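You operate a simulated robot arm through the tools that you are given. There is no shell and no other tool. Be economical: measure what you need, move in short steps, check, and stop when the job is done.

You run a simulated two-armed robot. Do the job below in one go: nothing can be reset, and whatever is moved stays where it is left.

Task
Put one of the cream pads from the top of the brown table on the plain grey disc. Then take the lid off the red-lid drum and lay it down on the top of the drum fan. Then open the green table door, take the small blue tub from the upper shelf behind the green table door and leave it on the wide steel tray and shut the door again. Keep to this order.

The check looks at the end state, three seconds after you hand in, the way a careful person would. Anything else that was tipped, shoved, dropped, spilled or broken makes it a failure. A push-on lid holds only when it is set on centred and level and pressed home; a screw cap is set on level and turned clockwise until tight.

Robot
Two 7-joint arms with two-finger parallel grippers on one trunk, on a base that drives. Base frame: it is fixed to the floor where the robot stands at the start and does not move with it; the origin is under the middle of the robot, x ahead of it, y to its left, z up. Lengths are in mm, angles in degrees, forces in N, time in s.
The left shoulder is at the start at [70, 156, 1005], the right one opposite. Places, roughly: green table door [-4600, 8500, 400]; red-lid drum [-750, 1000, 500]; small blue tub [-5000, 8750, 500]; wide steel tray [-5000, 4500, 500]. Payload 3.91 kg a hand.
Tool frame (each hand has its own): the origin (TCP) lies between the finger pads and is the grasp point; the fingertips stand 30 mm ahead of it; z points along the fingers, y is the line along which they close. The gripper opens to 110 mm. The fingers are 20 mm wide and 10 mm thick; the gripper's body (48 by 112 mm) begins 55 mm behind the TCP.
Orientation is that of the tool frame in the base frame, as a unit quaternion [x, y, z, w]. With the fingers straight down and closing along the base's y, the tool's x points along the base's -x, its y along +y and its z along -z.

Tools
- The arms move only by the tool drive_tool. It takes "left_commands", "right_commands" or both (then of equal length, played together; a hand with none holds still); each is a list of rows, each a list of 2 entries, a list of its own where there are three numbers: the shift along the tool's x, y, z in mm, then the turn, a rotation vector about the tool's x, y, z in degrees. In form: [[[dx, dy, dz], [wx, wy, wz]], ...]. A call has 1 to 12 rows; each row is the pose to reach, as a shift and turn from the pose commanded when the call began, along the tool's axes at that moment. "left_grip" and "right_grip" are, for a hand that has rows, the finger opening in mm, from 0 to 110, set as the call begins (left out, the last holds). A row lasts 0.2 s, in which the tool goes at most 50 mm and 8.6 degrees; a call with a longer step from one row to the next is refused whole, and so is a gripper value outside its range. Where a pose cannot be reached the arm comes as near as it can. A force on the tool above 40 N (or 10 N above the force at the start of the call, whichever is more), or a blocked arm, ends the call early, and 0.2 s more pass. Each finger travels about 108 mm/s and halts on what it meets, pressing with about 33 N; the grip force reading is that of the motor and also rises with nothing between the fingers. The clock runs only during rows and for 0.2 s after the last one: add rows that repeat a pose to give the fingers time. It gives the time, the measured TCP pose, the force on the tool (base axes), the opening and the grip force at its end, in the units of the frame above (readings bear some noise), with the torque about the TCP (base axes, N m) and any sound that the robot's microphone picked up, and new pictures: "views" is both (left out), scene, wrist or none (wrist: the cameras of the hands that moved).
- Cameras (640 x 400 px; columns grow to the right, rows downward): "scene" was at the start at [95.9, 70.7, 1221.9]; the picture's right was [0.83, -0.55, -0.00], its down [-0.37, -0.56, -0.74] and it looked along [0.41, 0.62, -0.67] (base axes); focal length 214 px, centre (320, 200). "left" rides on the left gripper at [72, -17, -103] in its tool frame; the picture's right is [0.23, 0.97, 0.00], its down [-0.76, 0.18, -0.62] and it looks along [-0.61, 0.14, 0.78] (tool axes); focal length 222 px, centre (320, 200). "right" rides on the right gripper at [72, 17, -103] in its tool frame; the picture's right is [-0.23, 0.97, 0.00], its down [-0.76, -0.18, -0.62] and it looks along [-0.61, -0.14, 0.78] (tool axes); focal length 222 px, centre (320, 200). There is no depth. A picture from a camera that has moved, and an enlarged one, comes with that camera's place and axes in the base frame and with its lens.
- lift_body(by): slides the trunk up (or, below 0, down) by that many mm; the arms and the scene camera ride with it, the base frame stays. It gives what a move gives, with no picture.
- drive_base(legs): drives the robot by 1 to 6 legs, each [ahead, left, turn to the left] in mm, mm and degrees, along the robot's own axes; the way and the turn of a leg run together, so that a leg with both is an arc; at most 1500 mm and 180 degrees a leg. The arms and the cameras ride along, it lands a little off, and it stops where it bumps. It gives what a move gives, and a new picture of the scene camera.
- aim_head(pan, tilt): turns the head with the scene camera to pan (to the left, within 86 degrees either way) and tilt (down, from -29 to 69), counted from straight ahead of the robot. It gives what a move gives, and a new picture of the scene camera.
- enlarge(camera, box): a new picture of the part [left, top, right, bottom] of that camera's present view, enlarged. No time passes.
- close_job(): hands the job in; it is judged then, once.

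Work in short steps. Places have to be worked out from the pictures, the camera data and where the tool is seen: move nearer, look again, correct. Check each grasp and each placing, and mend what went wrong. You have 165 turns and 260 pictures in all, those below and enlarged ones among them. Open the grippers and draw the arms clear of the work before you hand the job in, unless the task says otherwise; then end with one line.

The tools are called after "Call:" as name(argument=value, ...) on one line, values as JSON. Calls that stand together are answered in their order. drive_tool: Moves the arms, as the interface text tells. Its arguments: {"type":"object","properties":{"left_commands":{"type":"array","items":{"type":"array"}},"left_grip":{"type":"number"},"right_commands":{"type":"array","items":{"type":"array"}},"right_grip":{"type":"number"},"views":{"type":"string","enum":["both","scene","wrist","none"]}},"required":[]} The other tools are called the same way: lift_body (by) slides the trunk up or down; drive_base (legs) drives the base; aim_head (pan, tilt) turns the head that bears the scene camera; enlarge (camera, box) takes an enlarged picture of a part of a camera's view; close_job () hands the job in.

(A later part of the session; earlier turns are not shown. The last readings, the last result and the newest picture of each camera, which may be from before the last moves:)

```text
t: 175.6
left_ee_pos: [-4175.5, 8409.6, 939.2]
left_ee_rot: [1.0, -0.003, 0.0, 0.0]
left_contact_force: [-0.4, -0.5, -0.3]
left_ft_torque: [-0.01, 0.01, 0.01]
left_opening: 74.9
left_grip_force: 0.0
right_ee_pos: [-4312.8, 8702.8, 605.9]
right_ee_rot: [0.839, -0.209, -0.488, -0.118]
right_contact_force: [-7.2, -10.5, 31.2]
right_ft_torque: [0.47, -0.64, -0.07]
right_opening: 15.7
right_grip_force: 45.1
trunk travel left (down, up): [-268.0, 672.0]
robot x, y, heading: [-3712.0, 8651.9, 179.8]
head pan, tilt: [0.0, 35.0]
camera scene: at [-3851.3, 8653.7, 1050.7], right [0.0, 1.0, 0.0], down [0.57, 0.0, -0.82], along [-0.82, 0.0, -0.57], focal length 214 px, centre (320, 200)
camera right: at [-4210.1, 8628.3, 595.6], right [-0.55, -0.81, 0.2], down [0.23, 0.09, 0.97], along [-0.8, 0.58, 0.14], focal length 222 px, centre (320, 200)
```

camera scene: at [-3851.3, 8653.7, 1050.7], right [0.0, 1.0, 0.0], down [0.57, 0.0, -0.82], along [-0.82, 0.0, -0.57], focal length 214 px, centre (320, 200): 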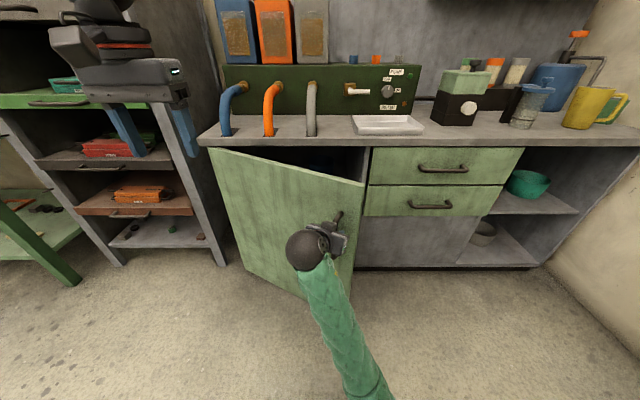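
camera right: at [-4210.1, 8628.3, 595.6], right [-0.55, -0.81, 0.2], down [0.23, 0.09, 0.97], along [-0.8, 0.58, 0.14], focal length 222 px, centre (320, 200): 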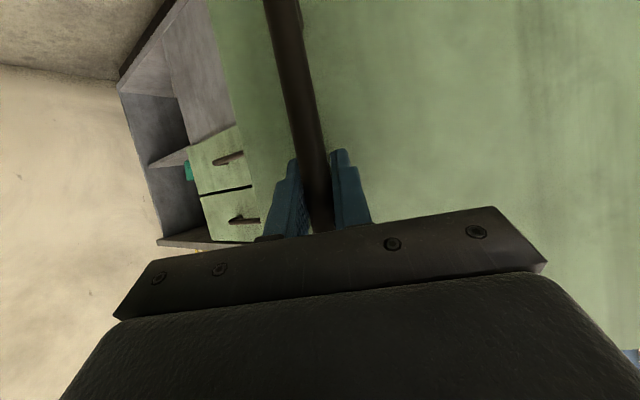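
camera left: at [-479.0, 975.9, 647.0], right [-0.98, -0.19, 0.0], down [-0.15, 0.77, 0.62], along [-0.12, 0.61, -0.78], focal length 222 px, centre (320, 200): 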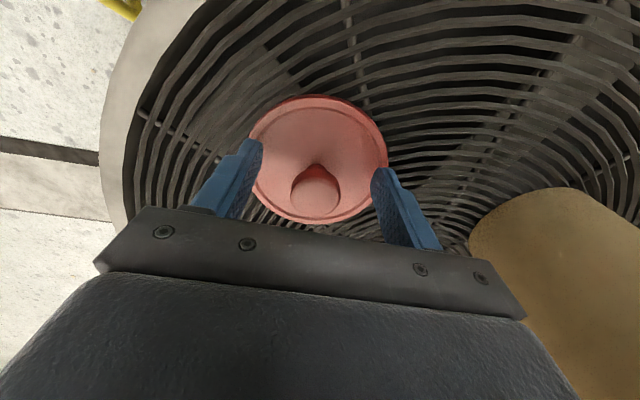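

The door is at ~28°. I release the handle and withdraw the right hand back and to the right, so that the left hand can push the door open from inside its top edge.

Call:
drive_tool(right_commands=[[[0, 0, 0], [0, 0, 0]], [[0, 0, 0], [0, 0, 0]], [[0, 0, 0], [0, 0, 0]], [[0, 0, -40], [0, 0, 0]], [[0, 0, -85], [0, 0, 0]], [[0, -20, -120], [0, 0, 0]], [[0, -60, -140], [0, 0, 0]], [[0, -100, -150], [0, 0, 0]], [[0, -145, -150], [0, 0, 0]]], right_grip=70, views="scene")

Call:
drive_base(legs=[[0, -200, 0]])

```text
t: 176.9
left_ee_pos: [-4176.4, 8407.4, 938.3]
left_ee_rot: [1.0, -0.002, 0.001, -0.001]
left_contact_force: [0.3, -0.2, -0.6]
left_ft_torque: [0.03, 0.04, -0.02]
left_opening: 75.1
left_grip_force: 0.0
right_ee_pos: [-4263.5, 8708.6, 659.1]
right_ee_rot: [0.797, -0.176, -0.544, -0.194]
right_contact_force: [-16.2, -24.6, 9.5]
right_ft_torque: [-0.77, 0.78, 0.5]
right_opening: 83.2
right_grip_force: 13.8
trunk travel left (down, up): [-268.0, 672.0]
robot x, y, heading: [-3711.0, 8649.0, 179.8]
head pan, tilt: [0.0, 35.0]
stopped in row 6 (right hand): the arm was blocked; the commanded pose is now the measured one
camera scene: at [-3851.5, 8652.7, 1049.3], right [0.0, 1.0, 0.0], down [0.57, 0.0, -0.82], along [-0.82, 0.0, -0.57], focal length 214 px, centre (320, 200)
```

scene: 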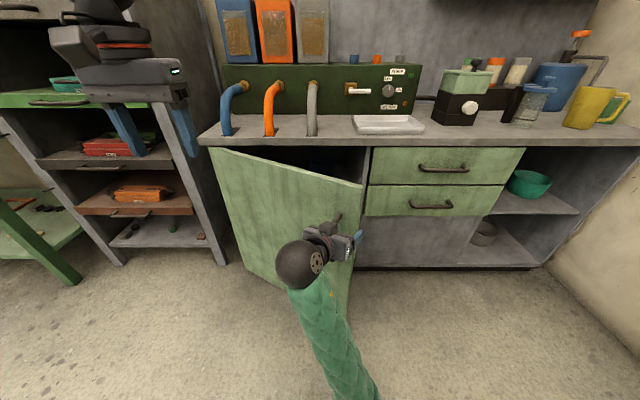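

```text
t: 177.6
left_ee_pos: [-4178.5, 8411.9, 937.6]
left_ee_rot: [1.0, -0.002, 0.002, -0.002]
left_contact_force: [0.0, -0.1, -0.4]
left_ft_torque: [0.05, -0.01, 0.01]
left_opening: 75.0
left_grip_force: 0.1
right_ee_pos: [-4266.2, 8710.7, 658.8]
right_ee_rot: [0.799, -0.171, -0.545, -0.191]
right_contact_force: [-15.2, -21.8, -7.8]
right_ft_torque: [-0.38, -0.15, 0.44]
right_opening: 83.5
right_grip_force: 13.5
trunk travel left (down, up): [-268.0, 672.0]
robot x, y, heading: [-3712.8, 8659.4, 180.0]
head pan, tilt: [0.0, 35.0]
stopped in leg 1: the force on the tool passed its limit at 49 N (the readings are from after the stop); the commanded pose is now the measured one
camera scene: at [-3853.9, 8658.1, 1050.0], right [0.0, 1.0, 0.0], down [0.57, 0.0, -0.82], along [-0.82, 0.0, -0.57], focal length 214 px, centre (320, 200)
```

scene: 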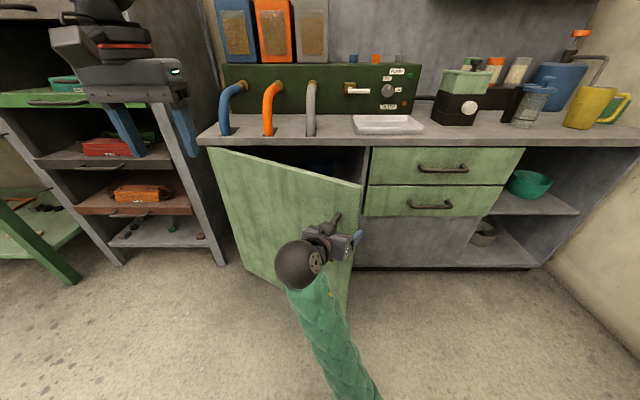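

The hand seems caught against the bar sideways. I look from the wrist.

Call:
enlarge(camera="right", box=[0, 0, 640, 400])

Call:
enlarge(camera="scene", box=[260, 190, 380, 300])

```text
1.00 times, centred on (320, 200) of right (not enlarged: the box is as wide or as high as the picture)
camera zoom: at [-4166.5, 8640.9, 623.8], right [-0.55, -0.83, 0.1], down [0.32, -0.1, 0.94], along [-0.77, 0.55, 0.32], focal length 222 px, centre (320, 200)
```

zoom: 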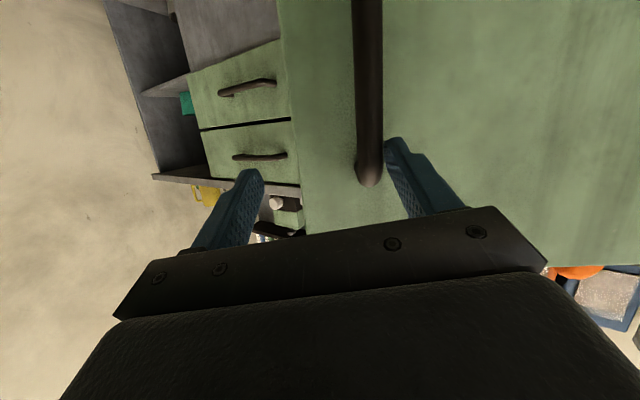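

```text
3.64 times, centred on (320, 245) of scene
camera zoom: at [-3853.9, 8658.1, 1050.0], right [0.0, 1.0, 0.0], down [0.57, 0.0, -0.82], along [-0.82, 0.0, -0.57], focal length 780 px, centre (320, 36)
```

zoom: 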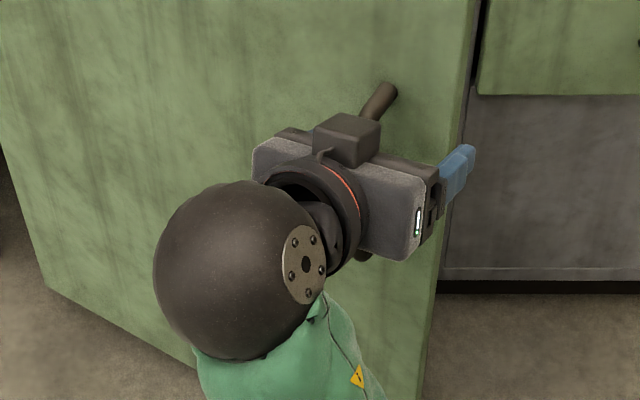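

The left finger presses the bar from the side. I shift the hand back +y to free it, then retreat by driving the base back.

Call:
drive_tool(right_commands=[[[0, 12, 0], [0, 0, 0]], [[0, 25, 0], [0, 0, 0]]], views="wrist")

```text
t: 178.4
left_ee_pos: [-4175.6, 8414.8, 939.6]
left_ee_rot: [1.0, -0.002, 0.0, -0.001]
left_contact_force: [-0.3, 0.1, -0.1]
left_ft_torque: [-0.01, 0.03, -0.02]
left_opening: 75.3
left_grip_force: 0.1
right_ee_pos: [-4284.2, 8712.5, 660.4]
right_ee_rot: [0.778, -0.162, -0.564, -0.223]
right_contact_force: [0.2, -0.7, -1.1]
right_ft_torque: [-0.01, 0.0, -0.06]
right_opening: 70.2
right_grip_force: 0.1
trunk travel left (down, up): [-268.0, 672.0]
robot x, y, heading: [-3711.8, 8658.8, 180.0]
head pan, tilt: [0.0, 35.0]
stopped in row 2 (right hand): the arm was blocked; the commanded pose is now the measured one
camera right: at [-4187.0, 8643.9, 616.8], right [-0.56, -0.83, 0.06], down [0.35, -0.18, 0.92], along [-0.75, 0.53, 0.39], focal length 222 px, centre (320, 200)
```

right: 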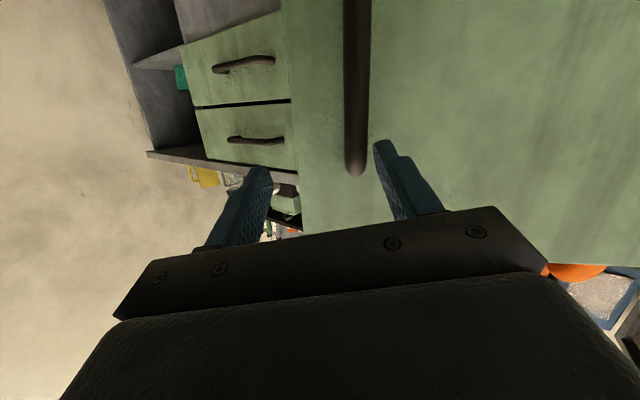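

Free now. I back the base along the hand's own axis.

Call:
drive_base(legs=[[-110, 74, 0]])

Call:
enlarge(camera="right", box=[0, 0, 640, 400])

```text
t: 179.7
left_ee_pos: [-4068.1, 8340.8, 937.9]
left_ee_rot: [1.0, -0.002, 0.002, 0.0]
left_contact_force: [-0.7, -0.3, -0.6]
left_ft_torque: [0.0, -0.01, 0.0]
left_opening: 75.1
left_grip_force: 0.1
right_ee_pos: [-4173.9, 8639.9, 658.7]
right_ee_rot: [0.779, -0.162, -0.563, -0.223]
right_contact_force: [-0.2, -0.3, -1.1]
right_ft_torque: [-0.01, -0.01, 0.05]
right_opening: 69.8
right_grip_force: 0.0
trunk travel left (down, up): [-268.0, 672.0]
robot x, y, heading: [-3604.4, 8586.5, 179.8]
head pan, tilt: [0.0, 35.0]
camera scene: at [-3743.0, 8586.0, 1050.4], right [0.0, 1.0, 0.0], down [0.57, 0.0, -0.82], along [-0.82, 0.0, -0.57], focal length 214 px, centre (320, 200)
```

scene: 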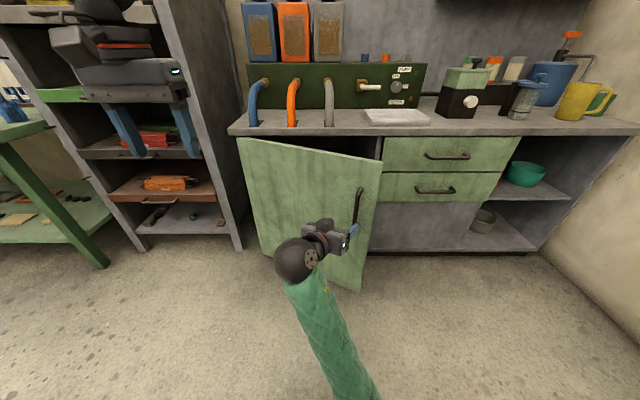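

```text
1.00 times, centred on (320, 200) of right (not enlarged: the box is as wide or as high as the picture)
camera zoom: at [-4077.9, 8569.9, 615.1], right [-0.56, -0.82, 0.05], down [0.35, -0.18, 0.92], along [-0.75, 0.54, 0.39], focal length 222 px, centre (320, 200)
```

zoom: 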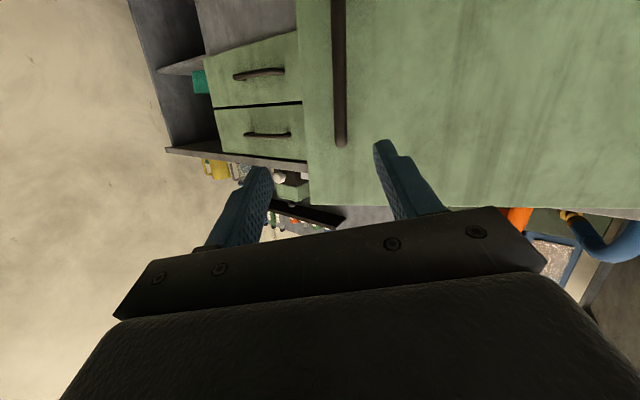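

Clear. I return the right hand to a tool-down pose out to the right and high, then shift the base north and forward.

Call:
drive_tool(right_commands=[[[-19, -24, 0], [-2.8, 7, -2]], [[-38, -47, 0], [-5.5, 13.9, -4]], [[-57, -71, 0], [-8.3, 20.9, -6]], [[-76, -94, 0], [-11, 27.9, -8]], [[-95, -118, 0], [-13.8, 34.9, -10]], [[-114, -142, 0], [-16.6, 41.8, -12]], [[-133, -165, 0], [-19.3, 48.8, -14]], [[-152, -189, 0], [-22.1, 55.8, -16]], [[-171, -212, 0], [-24.8, 62.7, -18]], [[-190, -236, 0], [-27.6, 69.7, -20]]], views="none")

Call:
drive_base(legs=[[0, -260, 0], [108, 0, 0]])

```text
t: 180.3
left_ee_pos: [-4067.6, 8340.1, 937.1]
left_ee_rot: [1.0, -0.002, 0.001, -0.001]
left_contact_force: [-0.1, 0.8, 0.0]
left_ft_torque: [0.01, -0.02, 0.01]
left_opening: 75.1
left_grip_force: 0.1
right_ee_pos: [-4169.1, 8721.0, 668.1]
right_ee_rot: [0.821, -0.106, -0.483, -0.285]
right_contact_force: [0.2, -0.1, -0.4]
right_ft_torque: [-0.03, 0.0, 0.02]
right_opening: 69.8
right_grip_force: 0.1
trunk travel left (down, up): [-268.0, 672.0]
robot x, y, heading: [-3604.3, 8584.4, 179.7]
head pan, tilt: [0.0, 35.0]
stopped in row 2 (right hand): the arm was blocked; the commanded pose is now the measured one
```

```text
t: 183.0
left_ee_pos: [-4172.3, 8608.3, 937.9]
left_ee_rot: [1.0, -0.001, 0.001, -0.001]
left_contact_force: [0.0, 0.3, -0.2]
left_ft_torque: [-0.03, 0.0, -0.01]
left_opening: 74.9
left_grip_force: 0.2
right_ee_pos: [-4275.6, 8989.8, 668.7]
right_ee_rot: [0.822, -0.106, -0.482, -0.284]
right_contact_force: [0.1, 0.1, -0.4]
right_ft_torque: [-0.01, 0.02, -0.01]
right_opening: 70.0
right_grip_force: 0.0
trunk travel left (down, up): [-268.0, 672.0]
robot x, y, heading: [-3709.6, 8852.9, 179.9]
head pan, tilt: [0.0, 35.0]
camera scene: at [-3848.7, 8853.0, 1050.4], right [0.0, 1.0, 0.0], down [0.57, 0.0, -0.82], along [-0.82, 0.0, -0.57], focal length 214 px, centre (320, 200)
```

scene: 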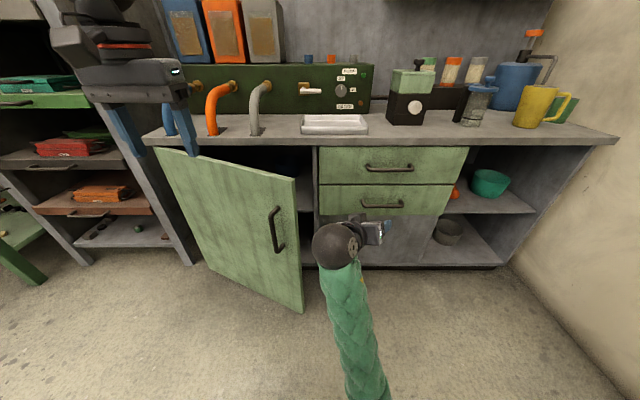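

The door is open ~25°. I move the closed left fingers over the gap behind the door's top edge.

Call:
drive_tool(left_commands=[[[-45, -10, 0], [0, 0, 0]], [[-90, -20, 0], [0, 0, 0]], [[-135, -31, 0], [0, 0, 0]], [[-180, -41, 0], [0, 0, 0]], [[-225, -52, 0], [0, 0, 0]], [[-270, -62, 0], [0, 0, 0]], [[-314, -72, 0], [0, 0, 0]], [[-314, -72, 45], [0, 0, 0]], [[-314, -72, 90], [0, 0, 0]]], left_grip=0)

```text
t: 185.0
left_ee_pos: [-4488.1, 8679.4, 849.4]
left_ee_rot: [1.0, -0.001, 0.001, -0.001]
left_contact_force: [-0.2, -1.1, -0.3]
left_ft_torque: [0.01, 0.06, 0.0]
left_opening: 0.1
left_grip_force: 32.6
right_ee_pos: [-4274.9, 8989.5, 668.7]
right_ee_rot: [0.822, -0.106, -0.482, -0.285]
right_contact_force: [0.0, -0.6, -0.5]
right_ft_torque: [0.0, 0.02, 0.03]
right_opening: 70.3
right_grip_force: 0.0
trunk travel left (down, up): [-268.0, 672.0]
robot x, y, heading: [-3711.0, 8850.3, 180.0]
head pan, tilt: [0.0, 35.0]
camera scene: at [-3848.4, 8852.9, 1050.3], right [0.0, 1.0, 0.0], down [0.57, 0.0, -0.82], along [-0.82, 0.0, -0.57], focal length 214 px, centre (320, 200)
camera left: at [-4416.0, 8697.2, 952.1], right [0.22, -0.97, 0.0], down [-0.76, -0.18, 0.62], along [-0.61, -0.14, -0.78], focal length 222 px, centre (320, 200)
```

scene: 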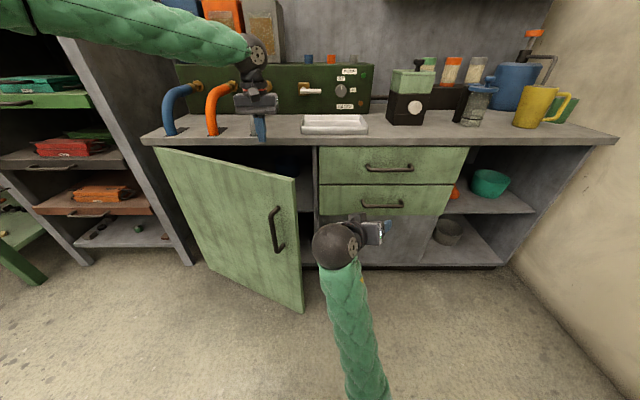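
left: 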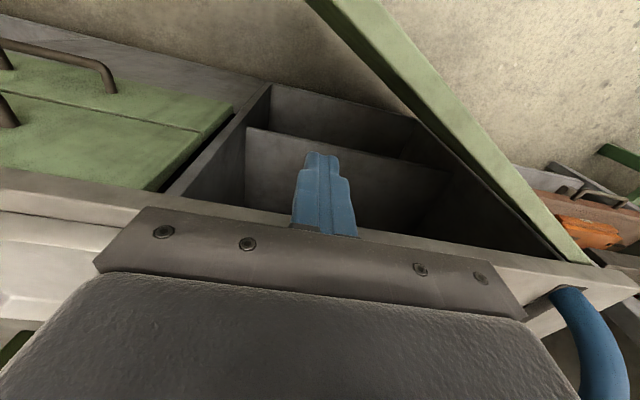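

The fingers are over the gap with room to counter and door. I lower so only the fingers are below the door's top.

Call:
drive_tool(left_commands=[[[0, 0, 40], [0, 0, 0]], [[0, 0, 80], [0, 0, 0]], [[0, 0, 122], [0, 0, 0]]], views="wrist")

```text
t: 185.8
left_ee_pos: [-4487.1, 8681.8, 726.1]
left_ee_rot: [1.0, -0.002, 0.0, -0.001]
left_contact_force: [-0.2, 0.3, 0.5]
left_ft_torque: [0.0, 0.01, 0.0]
left_opening: 0.0
left_grip_force: 33.0
right_ee_pos: [-4276.1, 8989.2, 668.1]
right_ee_rot: [0.822, -0.106, -0.482, -0.284]
right_contact_force: [0.6, 0.3, 0.2]
right_ft_torque: [-0.01, -0.01, 0.04]
right_opening: 69.8
right_grip_force: 0.0
trunk travel left (down, up): [-268.0, 672.0]
robot x, y, heading: [-3710.0, 8849.4, 179.6]
head pan, tilt: [0.0, 35.0]
camera left: at [-4416.3, 8699.8, 828.8], right [0.22, -0.97, 0.0], down [-0.76, -0.18, 0.62], along [-0.61, -0.14, -0.78], focal length 222 px, centre (320, 200)
```

left: 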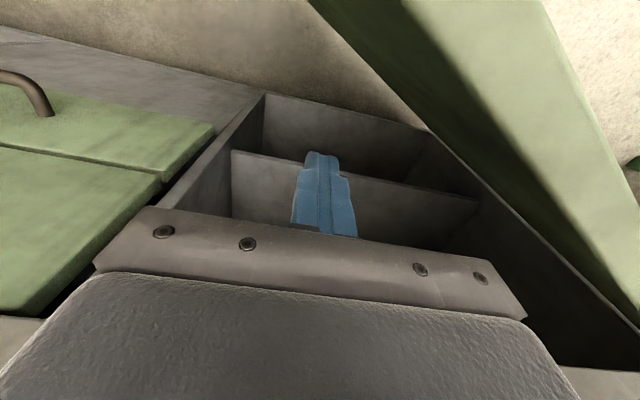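

Fingers are behind the door. I sweep them outward along an arc to swing the door open.

Call:
drive_tool(left_commands=[[[47, 12, 0], [0, 0, 0]], [[90, 32, 0], [0, 0, 0]], [[131, 58, 0], [0, 0, 0]], [[168, 90, 0], [0, 0, 0]], [[201, 126, 0], [0, 0, 0]], [[229, 166, 0], [0, 0, 0]], [[251, 210, 0], [0, 0, 0]], [[267, 256, 0], [0, 0, 0]], [[277, 304, 0], [0, 0, 0]], [[282, 352, 0], [0, 0, 0]], [[282, 397, 0], [0, 0, 0]]])

```text
t: 188.2
left_ee_pos: [-4206.7, 8283.5, 728.5]
left_ee_rot: [1.0, -0.003, 0.001, -0.002]
left_contact_force: [-0.5, -0.3, -0.1]
left_ft_torque: [-0.01, 0.0, 0.0]
left_opening: 0.0
left_grip_force: 32.8
right_ee_pos: [-4275.6, 8990.2, 668.7]
right_ee_rot: [0.822, -0.106, -0.482, -0.285]
right_contact_force: [-0.1, 0.3, -0.1]
right_ft_torque: [0.02, -0.01, -0.02]
right_opening: 70.3
right_grip_force: 0.0
trunk travel left (down, up): [-268.0, 672.0]
robot x, y, heading: [-3713.3, 8851.0, 179.6]
head pan, tilt: [0.0, 35.0]
camera scene: at [-3848.5, 8852.9, 1050.3], right [0.0, 1.0, 0.0], down [0.57, 0.0, -0.82], along [-0.82, 0.0, -0.57], focal length 214 px, centre (320, 200)
camera left: at [-4135.5, 8300.0, 830.5], right [0.22, -0.97, 0.0], down [-0.76, -0.17, 0.62], along [-0.61, -0.14, -0.78], focal length 222 px, centre (320, 200)
```

scene: 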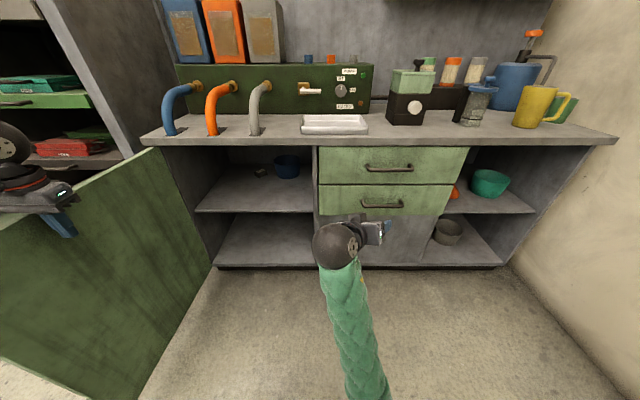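
left: 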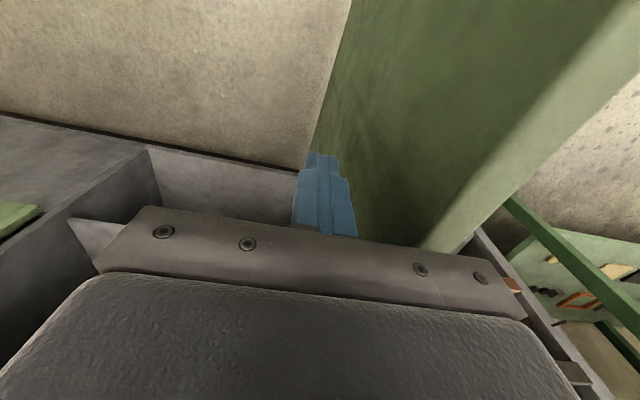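

The door is open ~90° and the blue tub is visible on the upper shelf. I enlarge it.

Call:
enlarge(camera="scene", box=[180, 130, 330, 280])

```text
2.67 times, centred on (255, 205) of scene
camera zoom: at [-3848.5, 8852.9, 1050.3], right [0.0, 1.0, 0.0], down [0.57, 0.0, -0.82], along [-0.82, 0.0, -0.57], focal length 572 px, centre (493, 187)
```

zoom: 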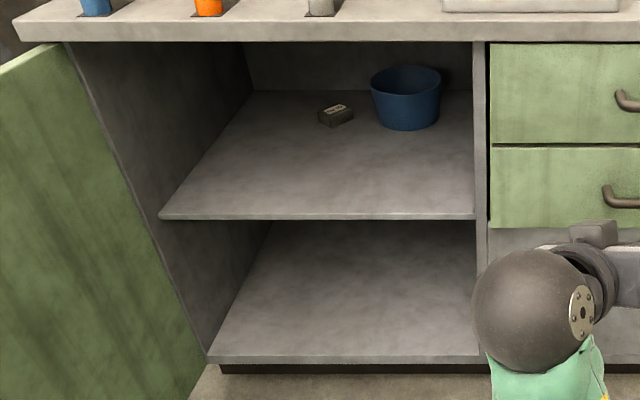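

The tub is ~145 mm across at the rim, at about (-4930,8672), rim z≈565, shelf ≈457. It must be held by its rim wall with the right hand. First I raise and retract the left hand above the door.

Call:
drive_tool(left_commands=[[[0, -10, -45], [0, 0, 0]], [[0, -10, -90], [0, 0, 0]], [[0, -10, -135], [0, 0, 0]], [[0, -10, -180], [0, 0, 0]], [[0, -10, -225], [0, 0, 0]], [[0, -10, -270], [0, 0, 0]], [[45, 0, -285], [0, 0, 0]], [[90, 0, -290], [0, 0, 0]], [[135, 0, -290], [0, 0, 0]], [[180, 0, -290], [0, 0, 0]]])

```text
t: 190.4
left_ee_pos: [-4028.4, 8283.9, 1017.8]
left_ee_rot: [1.0, -0.003, 0.002, -0.002]
left_contact_force: [0.2, -0.3, 1.0]
left_ft_torque: [0.0, -0.02, 0.01]
left_opening: 0.0
left_grip_force: 32.9
right_ee_pos: [-4274.3, 8990.7, 669.4]
right_ee_rot: [0.821, -0.107, -0.483, -0.285]
right_contact_force: [-0.7, 0.3, -0.7]
right_ft_torque: [0.01, -0.02, -0.04]
right_opening: 70.2
right_grip_force: 0.2
trunk travel left (down, up): [-268.0, 672.0]
robot x, y, heading: [-3708.3, 8850.7, 179.8]
head pan, tilt: [0.0, 35.0]
camera scene: at [-3848.3, 8853.1, 1050.3], right [0.0, 1.0, 0.0], down [0.57, 0.0, -0.82], along [-0.82, 0.0, -0.57], focal length 214 px, centre (320, 200)
camera left: at [-3956.7, 8300.4, 1120.8], right [0.22, -0.98, 0.0], down [-0.76, -0.17, 0.62], along [-0.61, -0.14, -0.78], focal length 222 px, centre (320, 200)
```

scene: 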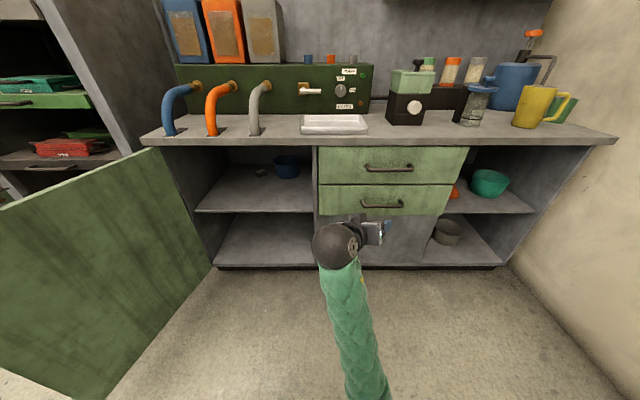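
left: 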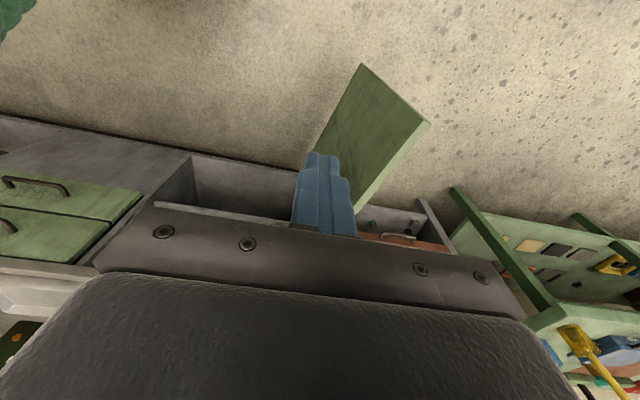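

The door is open past 90°. I shift the base left to y≈8595, then square the right hand to point ahead and 35° down.

Call:
drive_base(legs=[[0, 256, 0]])

Call:
drive_tool(right_commands=[[[0, 0, 0], [-7, 1.2, 0.9]], [[0, 0, 0], [-14.1, 2.3, 1.7]], [[0, 0, 0], [-21.2, 3.5, 2.6]], [[0, 0, 0], [-28.2, 4.6, 3.4]], [[0, 0, 0], [-35.3, 5.8, 4.3]]])

```text
t: 192.2
left_ee_pos: [-4025.0, 8018.9, 1016.0]
left_ee_rot: [1.0, 0.0, 0.001, -0.001]
left_contact_force: [-0.5, -0.6, 0.0]
left_ft_torque: [0.0, 0.01, 0.0]
left_opening: 0.1
left_grip_force: 33.1
right_ee_pos: [-4276.3, 8724.3, 668.6]
right_ee_rot: [0.821, -0.105, -0.483, -0.284]
right_contact_force: [0.1, 1.0, -0.1]
right_ft_torque: [-0.02, -0.05, 0.01]
right_opening: 70.0
right_grip_force: 0.0
trunk travel left (down, up): [-268.0, 672.0]
robot x, y, heading: [-3714.0, 8588.8, -180.0]
head pan, tilt: [0.0, 35.0]
camera scene: at [-3848.4, 8590.1, 1050.3], right [0.0, 1.0, 0.0], down [0.57, 0.0, -0.82], along [-0.82, 0.0, -0.57], focal length 214 px, centre (320, 200)
```

scene: 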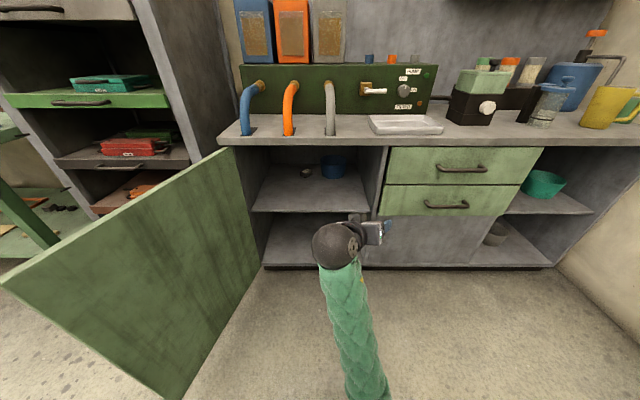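

```text
t: 193.2
left_ee_pos: [-4025.2, 8016.4, 1013.8]
left_ee_rot: [1.0, 0.0, 0.001, -0.001]
left_contact_force: [0.0, -0.4, 0.8]
left_ft_torque: [0.02, -0.01, 0.02]
left_opening: 0.0
left_grip_force: 32.9
right_ee_pos: [-4301.0, 8749.5, 656.9]
right_ee_rot: [0.863, -0.013, -0.478, -0.161]
right_contact_force: [-0.3, -0.2, -0.6]
right_ft_torque: [0.04, 0.0, -0.03]
right_opening: 69.9
right_grip_force: 0.0
right hand out of reach, approached as far as the arm can: row 2, 3, 4
trunk travel left (down, up): [-268.0, 672.0]
robot x, y, heading: [-3709.0, 8587.2, -179.8]
head pan, tilt: [0.0, 35.0]
stopped in row 4 (right hand): the arm was blocked; the commanded pose is now the measured one
camera scene: at [-3848.0, 8587.9, 1048.1], right [0.0, 1.0, 0.0], down [0.57, 0.0, -0.82], along [-0.82, 0.0, -0.57], focal length 214 px, centre (320, 200)
camera right: at [-4179.8, 8713.4, 643.9], right [-0.3, -0.95, -0.07], down [0.13, -0.11, 0.99], along [-0.95, 0.28, 0.16], focal length 222 px, centre (320, 200)
```

scene: 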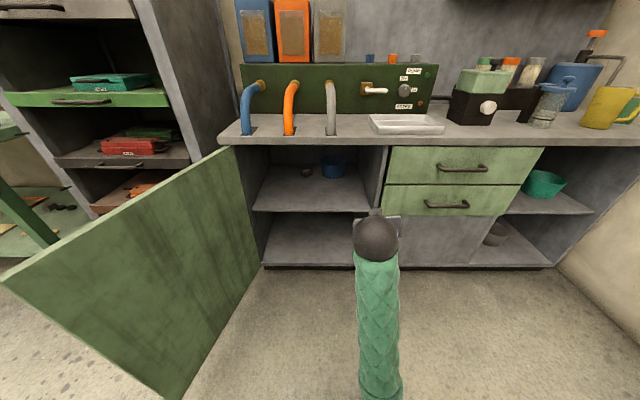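
right: 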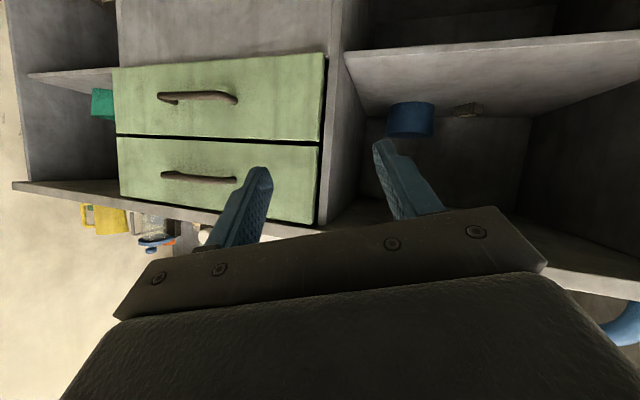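

The arm is too folded here. I shift the base further left (tub's left wall as grasp point) and extend the hand ahead while squaring it.

Call:
drive_base(legs=[[0, 140, 0]])

Call:
drive_tool(right_commands=[[[-19, 7, 32], [0, 0, 0]], [[-38, 14, 64], [0, 0, 0]], [[-57, 21, 96], [-4.4, 0.8, 1.8]], [[-76, 29, 129], [-8.7, 1.5, 3.6]], [[-95, 36, 161], [-13, 2.3, 5.5]], [[-95, 36, 161], [-17.4, 3, 7.3]]])

```text
t: 194.5
left_ee_pos: [-4024.9, 7876.8, 1016.2]
left_ee_rot: [1.0, 0.001, 0.003, -0.002]
left_contact_force: [0.1, -0.3, -0.1]
left_ft_torque: [-0.05, 0.02, 0.03]
left_opening: 0.0
left_grip_force: 33.0
right_ee_pos: [-4300.8, 8608.7, 658.1]
right_ee_rot: [0.865, -0.012, -0.477, -0.159]
right_contact_force: [-0.2, -0.2, -0.2]
right_ft_torque: [0.03, 0.02, -0.02]
right_opening: 70.0
right_grip_force: 0.1
trunk travel left (down, up): [-268.0, 672.0]
robot x, y, heading: [-3709.3, 8443.8, -179.7]
head pan, tilt: [0.0, 35.0]
camera scene: at [-3848.9, 8448.6, 1050.2], right [0.0, 1.0, 0.0], down [0.57, 0.0, -0.82], along [-0.82, 0.0, -0.57], focal length 214 px, centre (320, 200)
```

scene: 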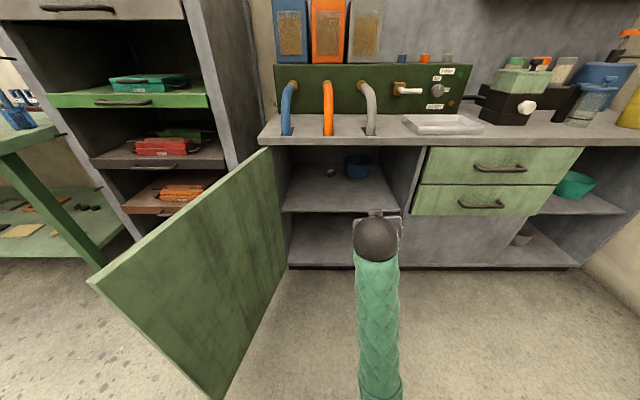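

```text
t: 196.1
left_ee_pos: [-4023.9, 7876.8, 1017.5]
left_ee_rot: [1.0, 0.001, 0.001, -0.001]
left_contact_force: [-0.7, -0.3, -0.4]
left_ft_torque: [0.02, 0.01, 0.07]
left_opening: 0.0
left_grip_force: 33.1
right_ee_pos: [-4490.9, 8636.7, 643.0]
right_ee_rot: [0.888, 0.003, -0.459, -0.026]
right_contact_force: [0.3, -0.1, 0.0]
right_ft_torque: [-0.02, -0.02, -0.01]
right_opening: 69.8
right_grip_force: 0.0
trunk travel left (down, up): [-268.0, 672.0]
robot x, y, heading: [-3708.5, 8448.0, -180.0]
head pan, tilt: [0.0, 35.0]
stopped in row 6 (right hand): the arm was blocked; the commanded pose is now the measured one
camera scene: at [-3847.8, 8448.2, 1050.3], right [0.0, 1.0, 0.0], down [0.57, 0.0, -0.82], along [-0.82, 0.0, -0.57], focal length 214 px, centre (320, 200)
camera right: at [-4366.2, 8617.5, 643.5], right [-0.15, -0.98, 0.14], down [0.07, 0.13, 0.99], along [-0.99, 0.16, 0.05], focal length 222 px, centre (320, 200)
```

scene: 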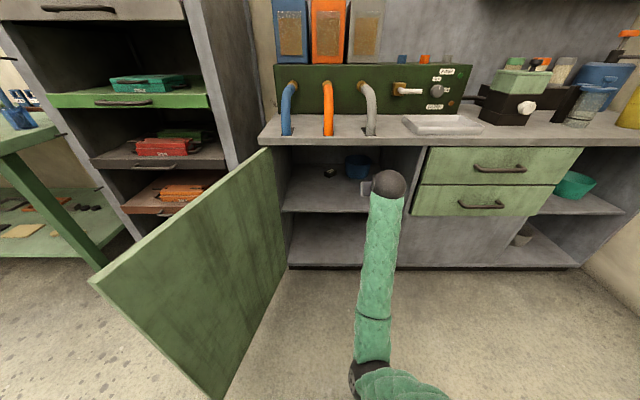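
right: 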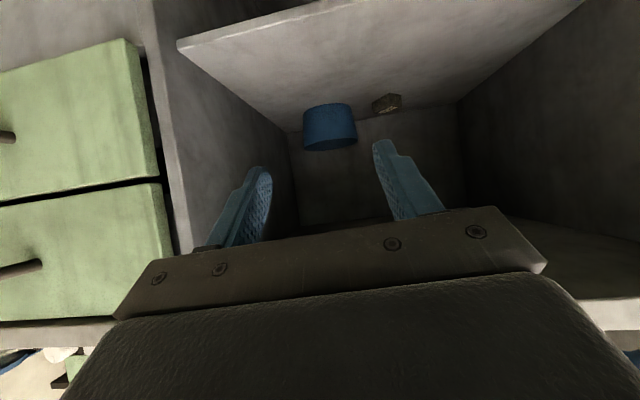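

Tub: centre about (-4968,8666), rim z≈543, radius ~72. I lower the trunk 72 mm to fit under the counter, then extend, aligning the hand with the tub's left wall (y≈8595) at 30° pitch.

Call:
lift_body(by=-72)

Call:
drive_tool(right_commands=[[[-15, 14, 22], [0, 0, 0]], [[-31, 28, 44], [0, 0, 0]], [[-46, 42, 65], [0, 0, 0]], [[-46, 42, 65], [-2.4, -5.3, 1.8]]])

```text
t: 197.2
left_ee_pos: [-4024.0, 7877.4, 946.3]
left_ee_rot: [1.0, 0.001, 0.001, -0.001]
left_contact_force: [0.5, -1.4, -1.0]
left_ft_torque: [-0.01, 0.03, 0.01]
left_opening: 0.0
left_grip_force: 33.3
right_ee_pos: [-4491.6, 8635.6, 571.4]
right_ee_rot: [0.888, 0.002, -0.459, -0.025]
right_contact_force: [-0.1, -0.6, 0.2]
right_ft_torque: [0.03, -0.01, 0.03]
right_opening: 69.9
right_grip_force: 0.1
trunk travel left (down, up): [-196.0, 744.0]
robot x, y, heading: [-3710.7, 8446.6, -179.7]
head pan, tilt: [0.0, 35.0]
```

```text
t: 198.2
left_ee_pos: [-4023.5, 7876.6, 944.4]
left_ee_rot: [1.0, 0.001, 0.002, -0.001]
left_contact_force: [-0.4, 0.2, 0.4]
left_ft_torque: [0.02, -0.01, -0.01]
left_opening: 0.2
left_grip_force: 33.3
right_ee_pos: [-4571.5, 8593.7, 568.7]
right_ee_rot: [0.866, -0.001, -0.501, 0.002]
right_contact_force: [0.6, -0.4, 0.3]
right_ft_torque: [0.01, -0.02, -0.01]
right_opening: 70.1
right_grip_force: 0.1
trunk travel left (down, up): [-196.0, 744.0]
robot x, y, heading: [-3708.7, 8445.5, -179.8]
head pan, tilt: [0.0, 35.0]
camera scene: at [-3847.9, 8448.0, 978.4], right [0.0, 1.0, 0.0], down [0.57, 0.0, -0.82], along [-0.82, 0.0, -0.57], focal length 214 px, centre (320, 200)
camera right: at [-4446.2, 8577.4, 558.6], right [-0.11, -0.97, 0.2], down [0.16, 0.18, 0.97], along [-0.98, 0.14, 0.14], focal length 222 px, centre (320, 200)
```

scene: 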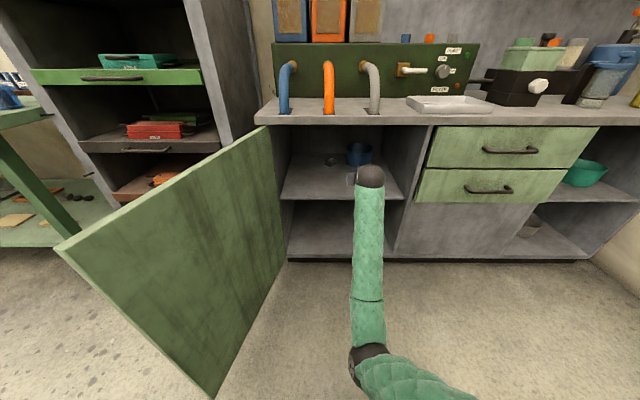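
right: 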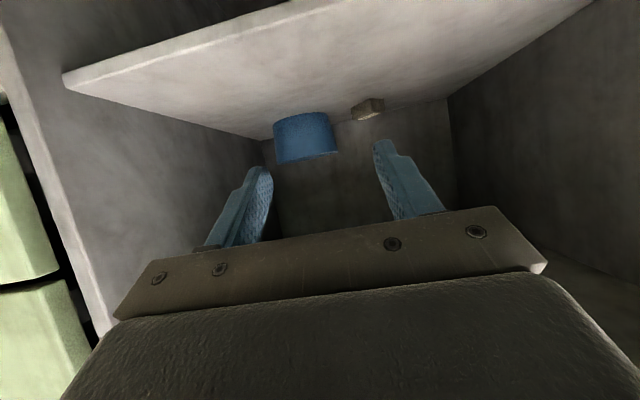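

Good alignment; tub centre now ≈(-4955,8658), rim ≈535–549. I raise 10 mm and drive the base 260 mm ahead, then look again.

Call:
lift_body(by=12)

Call:
drive_base(legs=[[250, 4, 0]])

Call:
enlarge(camera="right", box=[0, 0, 640, 400])

```text
t: 198.8
left_ee_pos: [-4023.9, 7876.3, 956.6]
left_ee_rot: [1.0, 0.001, 0.0, -0.001]
left_contact_force: [0.1, 0.2, 0.9]
left_ft_torque: [0.0, 0.01, -0.01]
left_opening: 0.1
left_grip_force: 32.6
right_ee_pos: [-4571.7, 8594.8, 581.4]
right_ee_rot: [0.866, 0.0, -0.5, 0.002]
right_contact_force: [-0.3, 0.3, -0.3]
right_ft_torque: [0.03, -0.05, -0.02]
right_opening: 70.0
right_grip_force: 0.0
trunk travel left (down, up): [-208.0, 732.0]
robot x, y, heading: [-3708.4, 8447.6, -179.8]
head pan, tilt: [0.0, 35.0]
```

```text
t: 200.5
left_ee_pos: [-4247.3, 7874.0, 961.2]
left_ee_rot: [1.0, 0.005, -0.001, 0.0]
left_contact_force: [-0.4, 0.3, 0.2]
left_ft_torque: [0.0, 0.01, 0.0]
left_opening: 0.0
left_grip_force: 32.6
right_ee_pos: [-4800.9, 8587.6, 583.6]
right_ee_rot: [0.866, 0.002, -0.501, 0.005]
right_contact_force: [0.1, -0.1, 0.1]
right_ft_torque: [0.0, 0.02, 0.01]
right_opening: 69.9
right_grip_force: 0.1
trunk travel left (down, up): [-208.0, 732.0]
robot x, y, heading: [-3939.2, 8444.9, -179.3]
head pan, tilt: [0.0, 35.0]
stopped in leg 1: the robot was blocked; the commanded pose is now the measured one
camera scene: at [-4074.9, 8446.2, 991.1], right [-0.01, 1.0, 0.0], down [0.57, 0.0, -0.82], along [-0.82, -0.01, -0.57], focal length 214 px, centre (320, 200)
```

scene: 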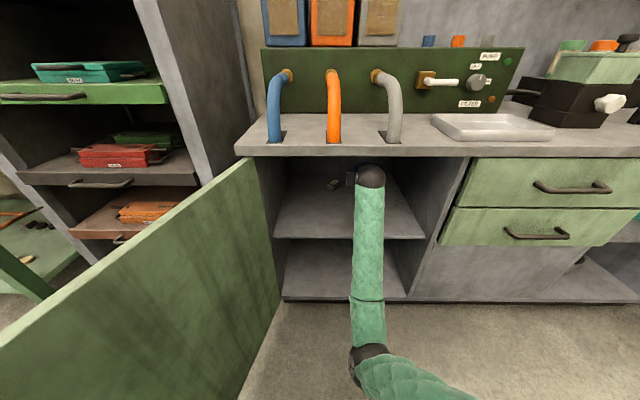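

```text
1.00 times, centred on (320, 200) of right (not enlarged: the box is as wide or as high as the picture)
camera zoom: at [-4675.2, 8571.8, 572.2], right [-0.11, -0.97, 0.2], down [0.16, 0.18, 0.97], along [-0.98, 0.14, 0.14], focal length 222 px, centre (320, 200)
```

zoom: 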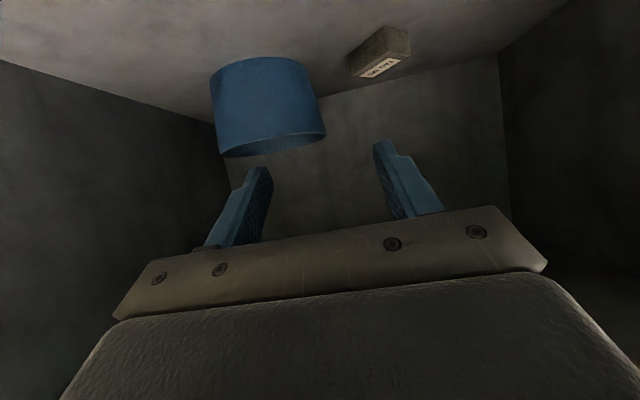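

The base was blocked at x≈-3939. I look left to find the cause.

Call:
aim_head(pan=50, tilt=45)

Call:
aim_head(pan=5, tilt=65)

```text
t: 201.7
left_ee_pos: [-4245.7, 7874.6, 960.6]
left_ee_rot: [1.0, 0.003, -0.001, 0.002]
left_contact_force: [0.6, -0.3, -0.4]
left_ft_torque: [0.03, -0.02, -0.02]
left_opening: 0.0
left_grip_force: 33.0
right_ee_pos: [-4799.8, 8588.3, 583.5]
right_ee_rot: [0.865, 0.001, -0.501, 0.004]
right_contact_force: [-0.2, 0.5, 0.2]
right_ft_torque: [0.0, 0.0, -0.01]
right_opening: 70.0
right_grip_force: 0.1
trunk travel left (down, up): [-208.0, 732.0]
robot x, y, heading: [-3939.0, 8444.5, -179.6]
head pan, tilt: [50.0, 45.0]
camera scene: at [-4038.1, 8384.3, 976.2], right [-0.77, 0.64, 0.0], down [0.45, 0.54, -0.71], along [-0.45, -0.55, -0.7], focal length 214 px, centre (320, 200)
```

scene: 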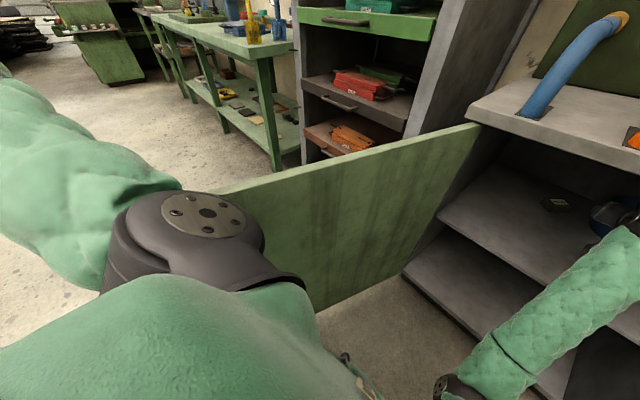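

```text
t: 202.8
left_ee_pos: [-4248.9, 7874.7, 960.2]
left_ee_rot: [1.0, 0.004, -0.001, 0.001]
left_contact_force: [0.0, -0.4, 0.5]
left_ft_torque: [0.01, 0.0, -0.01]
left_opening: 0.1
left_grip_force: 33.0
right_ee_pos: [-4800.0, 8589.0, 584.1]
right_ee_rot: [0.865, 0.0, -0.502, 0.003]
right_contact_force: [0.2, -0.8, 0.0]
right_ft_torque: [-0.04, 0.0, 0.01]
right_opening: 70.1
right_grip_force: 0.1
trunk travel left (down, up): [-208.0, 732.0]
robot x, y, heading: [-3940.2, 8445.9, -179.5]
head pan, tilt: [5.0, 65.0]
camera scene: at [-4046.7, 8441.1, 951.1], right [-0.1, 1.0, 0.0], down [0.9, 0.09, -0.43], along [-0.42, -0.04, -0.9], focal length 214 px, centre (320, 200)
```

scene: 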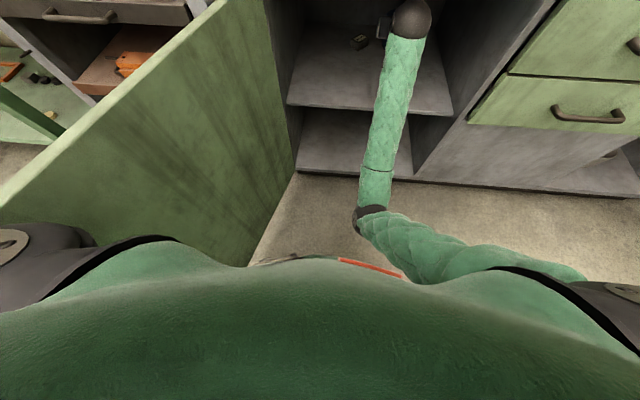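

The base's left corner rests against the open door. I back off 20 mm and extend the arm instead to reach above the tub's left wall.

Call:
drive_base(legs=[[-20, 0, 0]])

Call:
drive_tool(right_commands=[[[-20, 0, 35], [0, 0, 0]], [[-40, 1, 69], [0, 0, 0]], [[-60, 2, 104], [0, 0, 0]], [[-70, 2, 121], [0, 0, 0]]])

```text
t: 203.6
left_ee_pos: [-4231.8, 7872.6, 957.5]
left_ee_rot: [1.0, 0.003, 0.002, -0.001]
left_contact_force: [0.5, -0.4, 0.3]
left_ft_torque: [0.02, 0.0, 0.0]
left_opening: 0.0
left_grip_force: 32.9
right_ee_pos: [-4782.7, 8587.9, 580.1]
right_ee_rot: [0.866, 0.0, -0.5, 0.002]
right_contact_force: [0.0, -0.9, 0.2]
right_ft_torque: [0.03, 0.01, 0.02]
right_opening: 70.1
right_grip_force: 0.0
trunk travel left (down, up): [-208.0, 732.0]
robot x, y, heading: [-3918.5, 8442.6, -179.4]
head pan, tilt: [5.0, 65.0]
camera scene: at [-4030.9, 8439.2, 950.5], right [-0.09, 1.0, 0.0], down [0.9, 0.09, -0.42], along [-0.42, -0.04, -0.91], focal length 214 px, centre (320, 200)
```

scene: 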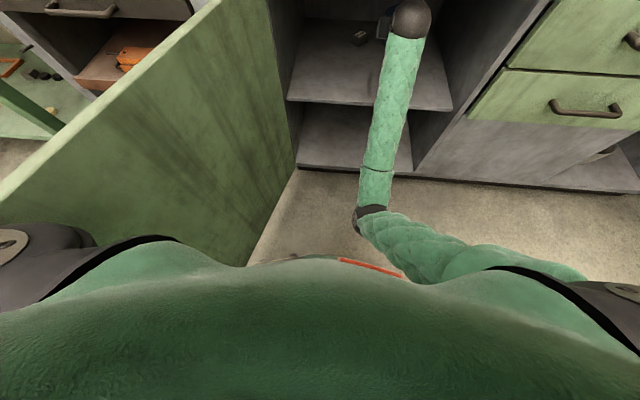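

```text
t: 204.6
left_ee_pos: [-4233.1, 7872.0, 956.6]
left_ee_rot: [1.0, 0.004, 0.002, 0.0]
left_contact_force: [0.9, 0.0, 0.0]
left_ft_torque: [0.0, -0.01, -0.01]
left_opening: 0.0
left_grip_force: 33.4
right_ee_pos: [-4920.6, 8584.6, 580.9]
right_ee_rot: [0.866, 0.001, -0.5, 0.003]
right_contact_force: [-0.6, -0.5, 0.1]
right_ft_torque: [0.02, -0.04, -0.03]
right_opening: 70.3
right_grip_force: 0.0
trunk travel left (down, up): [-208.0, 732.0]
robot x, y, heading: [-3923.9, 8446.1, -179.6]
head pan, tilt: [5.0, 65.0]
camera scene: at [-4031.1, 8439.1, 950.4], right [-0.09, 1.0, 0.0], down [0.9, 0.09, -0.42], along [-0.42, -0.04, -0.91], focal length 214 px, centre (320, 200)
camera right: at [-4796.4, 8568.7, 570.3], right [-0.11, -0.97, 0.2], down [0.16, 0.18, 0.97], along [-0.98, 0.14, 0.13], focal length 222 px, centre (320, 200)
```

scene: 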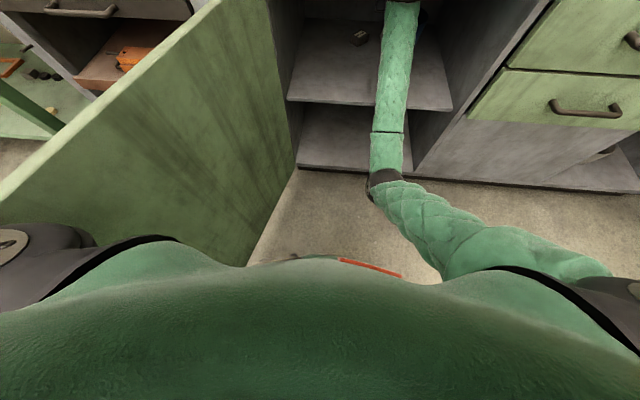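
right: 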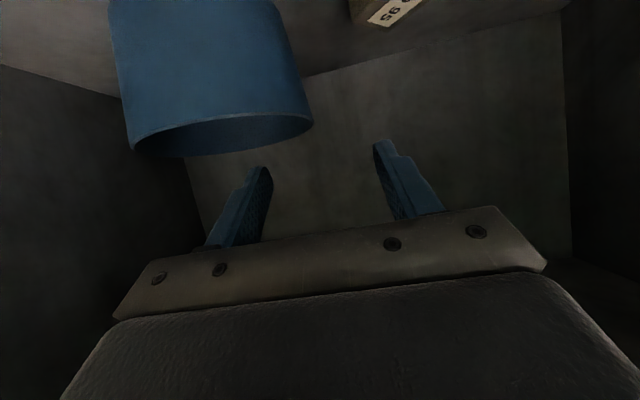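

The left rim extreme is at about (-4976,8588,531). I go 44 mm further ahead above it, then lower so the wall is between the fingers.

Call:
drive_tool(right_commands=[[[-11, -4, 19], [0, 0, 0]], [[-22, -4, 38], [0, 0, 0]], [[-12, -4, 44], [0, 0, 0]], [[-2, -4, 50], [0, 0, 0]]], views="wrist")

```text
t: 205.6
left_ee_pos: [-4232.2, 7873.0, 957.6]
left_ee_rot: [1.0, 0.004, 0.003, 0.0]
left_contact_force: [0.0, 0.3, 0.2]
left_ft_torque: [-0.01, 0.01, -0.03]
left_opening: 0.3
left_grip_force: 32.8
right_ee_pos: [-4967.7, 8588.6, 558.6]
right_ee_rot: [0.866, 0.001, -0.5, 0.002]
right_contact_force: [0.3, -0.2, 0.4]
right_ft_torque: [0.03, -0.02, 0.01]
right_opening: 69.8
right_grip_force: 0.1
trunk travel left (down, up): [-208.0, 732.0]
robot x, y, heading: [-3922.4, 8446.8, -179.5]
head pan, tilt: [5.0, 65.0]
camera right: at [-4841.6, 8573.1, 547.4], right [-0.11, -0.97, 0.2], down [0.16, 0.18, 0.97], along [-0.98, 0.14, 0.13], focal length 222 px, centre (320, 200)
```

right: 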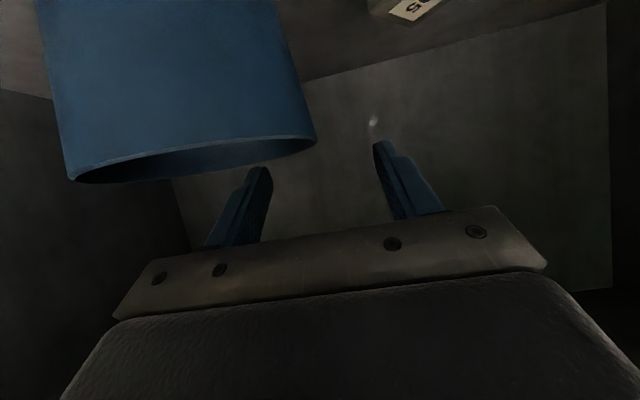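

Alignment is right (rim z≈530, wall y≈8587). I lower another 31 mm and look.

Call:
drive_tool(right_commands=[[[9, 0, 5], [0, 0, 0]], [[18, 0, 10], [0, 0, 0]], [[26, 0, 15], [0, 0, 0]]], views="wrist")

```text
t: 206.4
left_ee_pos: [-4232.8, 7873.3, 958.0]
left_ee_rot: [1.0, 0.003, 0.001, 0.0]
left_contact_force: [0.9, 0.4, 0.3]
left_ft_torque: [0.02, -0.01, 0.0]
left_opening: 0.0
left_grip_force: 33.2
right_ee_pos: [-4966.3, 8589.3, 527.0]
right_ee_rot: [0.866, 0.001, -0.5, 0.002]
right_contact_force: [0.2, 0.0, 0.5]
right_ft_torque: [0.03, 0.03, 0.01]
right_opening: 70.0
right_grip_force: 0.1
trunk travel left (down, up): [-208.0, 732.0]
robot x, y, heading: [-3919.7, 8446.8, -179.6]
head pan, tilt: [5.0, 65.0]
camera right: at [-4841.2, 8572.6, 517.2], right [-0.11, -0.97, 0.2], down [0.16, 0.18, 0.97], along [-0.98, 0.14, 0.13], focal length 222 px, centre (320, 200)
```

right: 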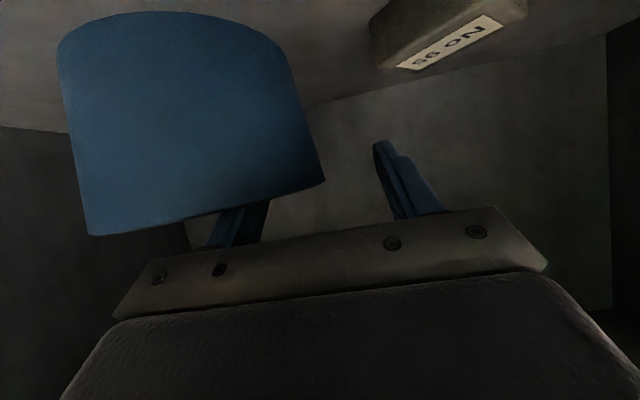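

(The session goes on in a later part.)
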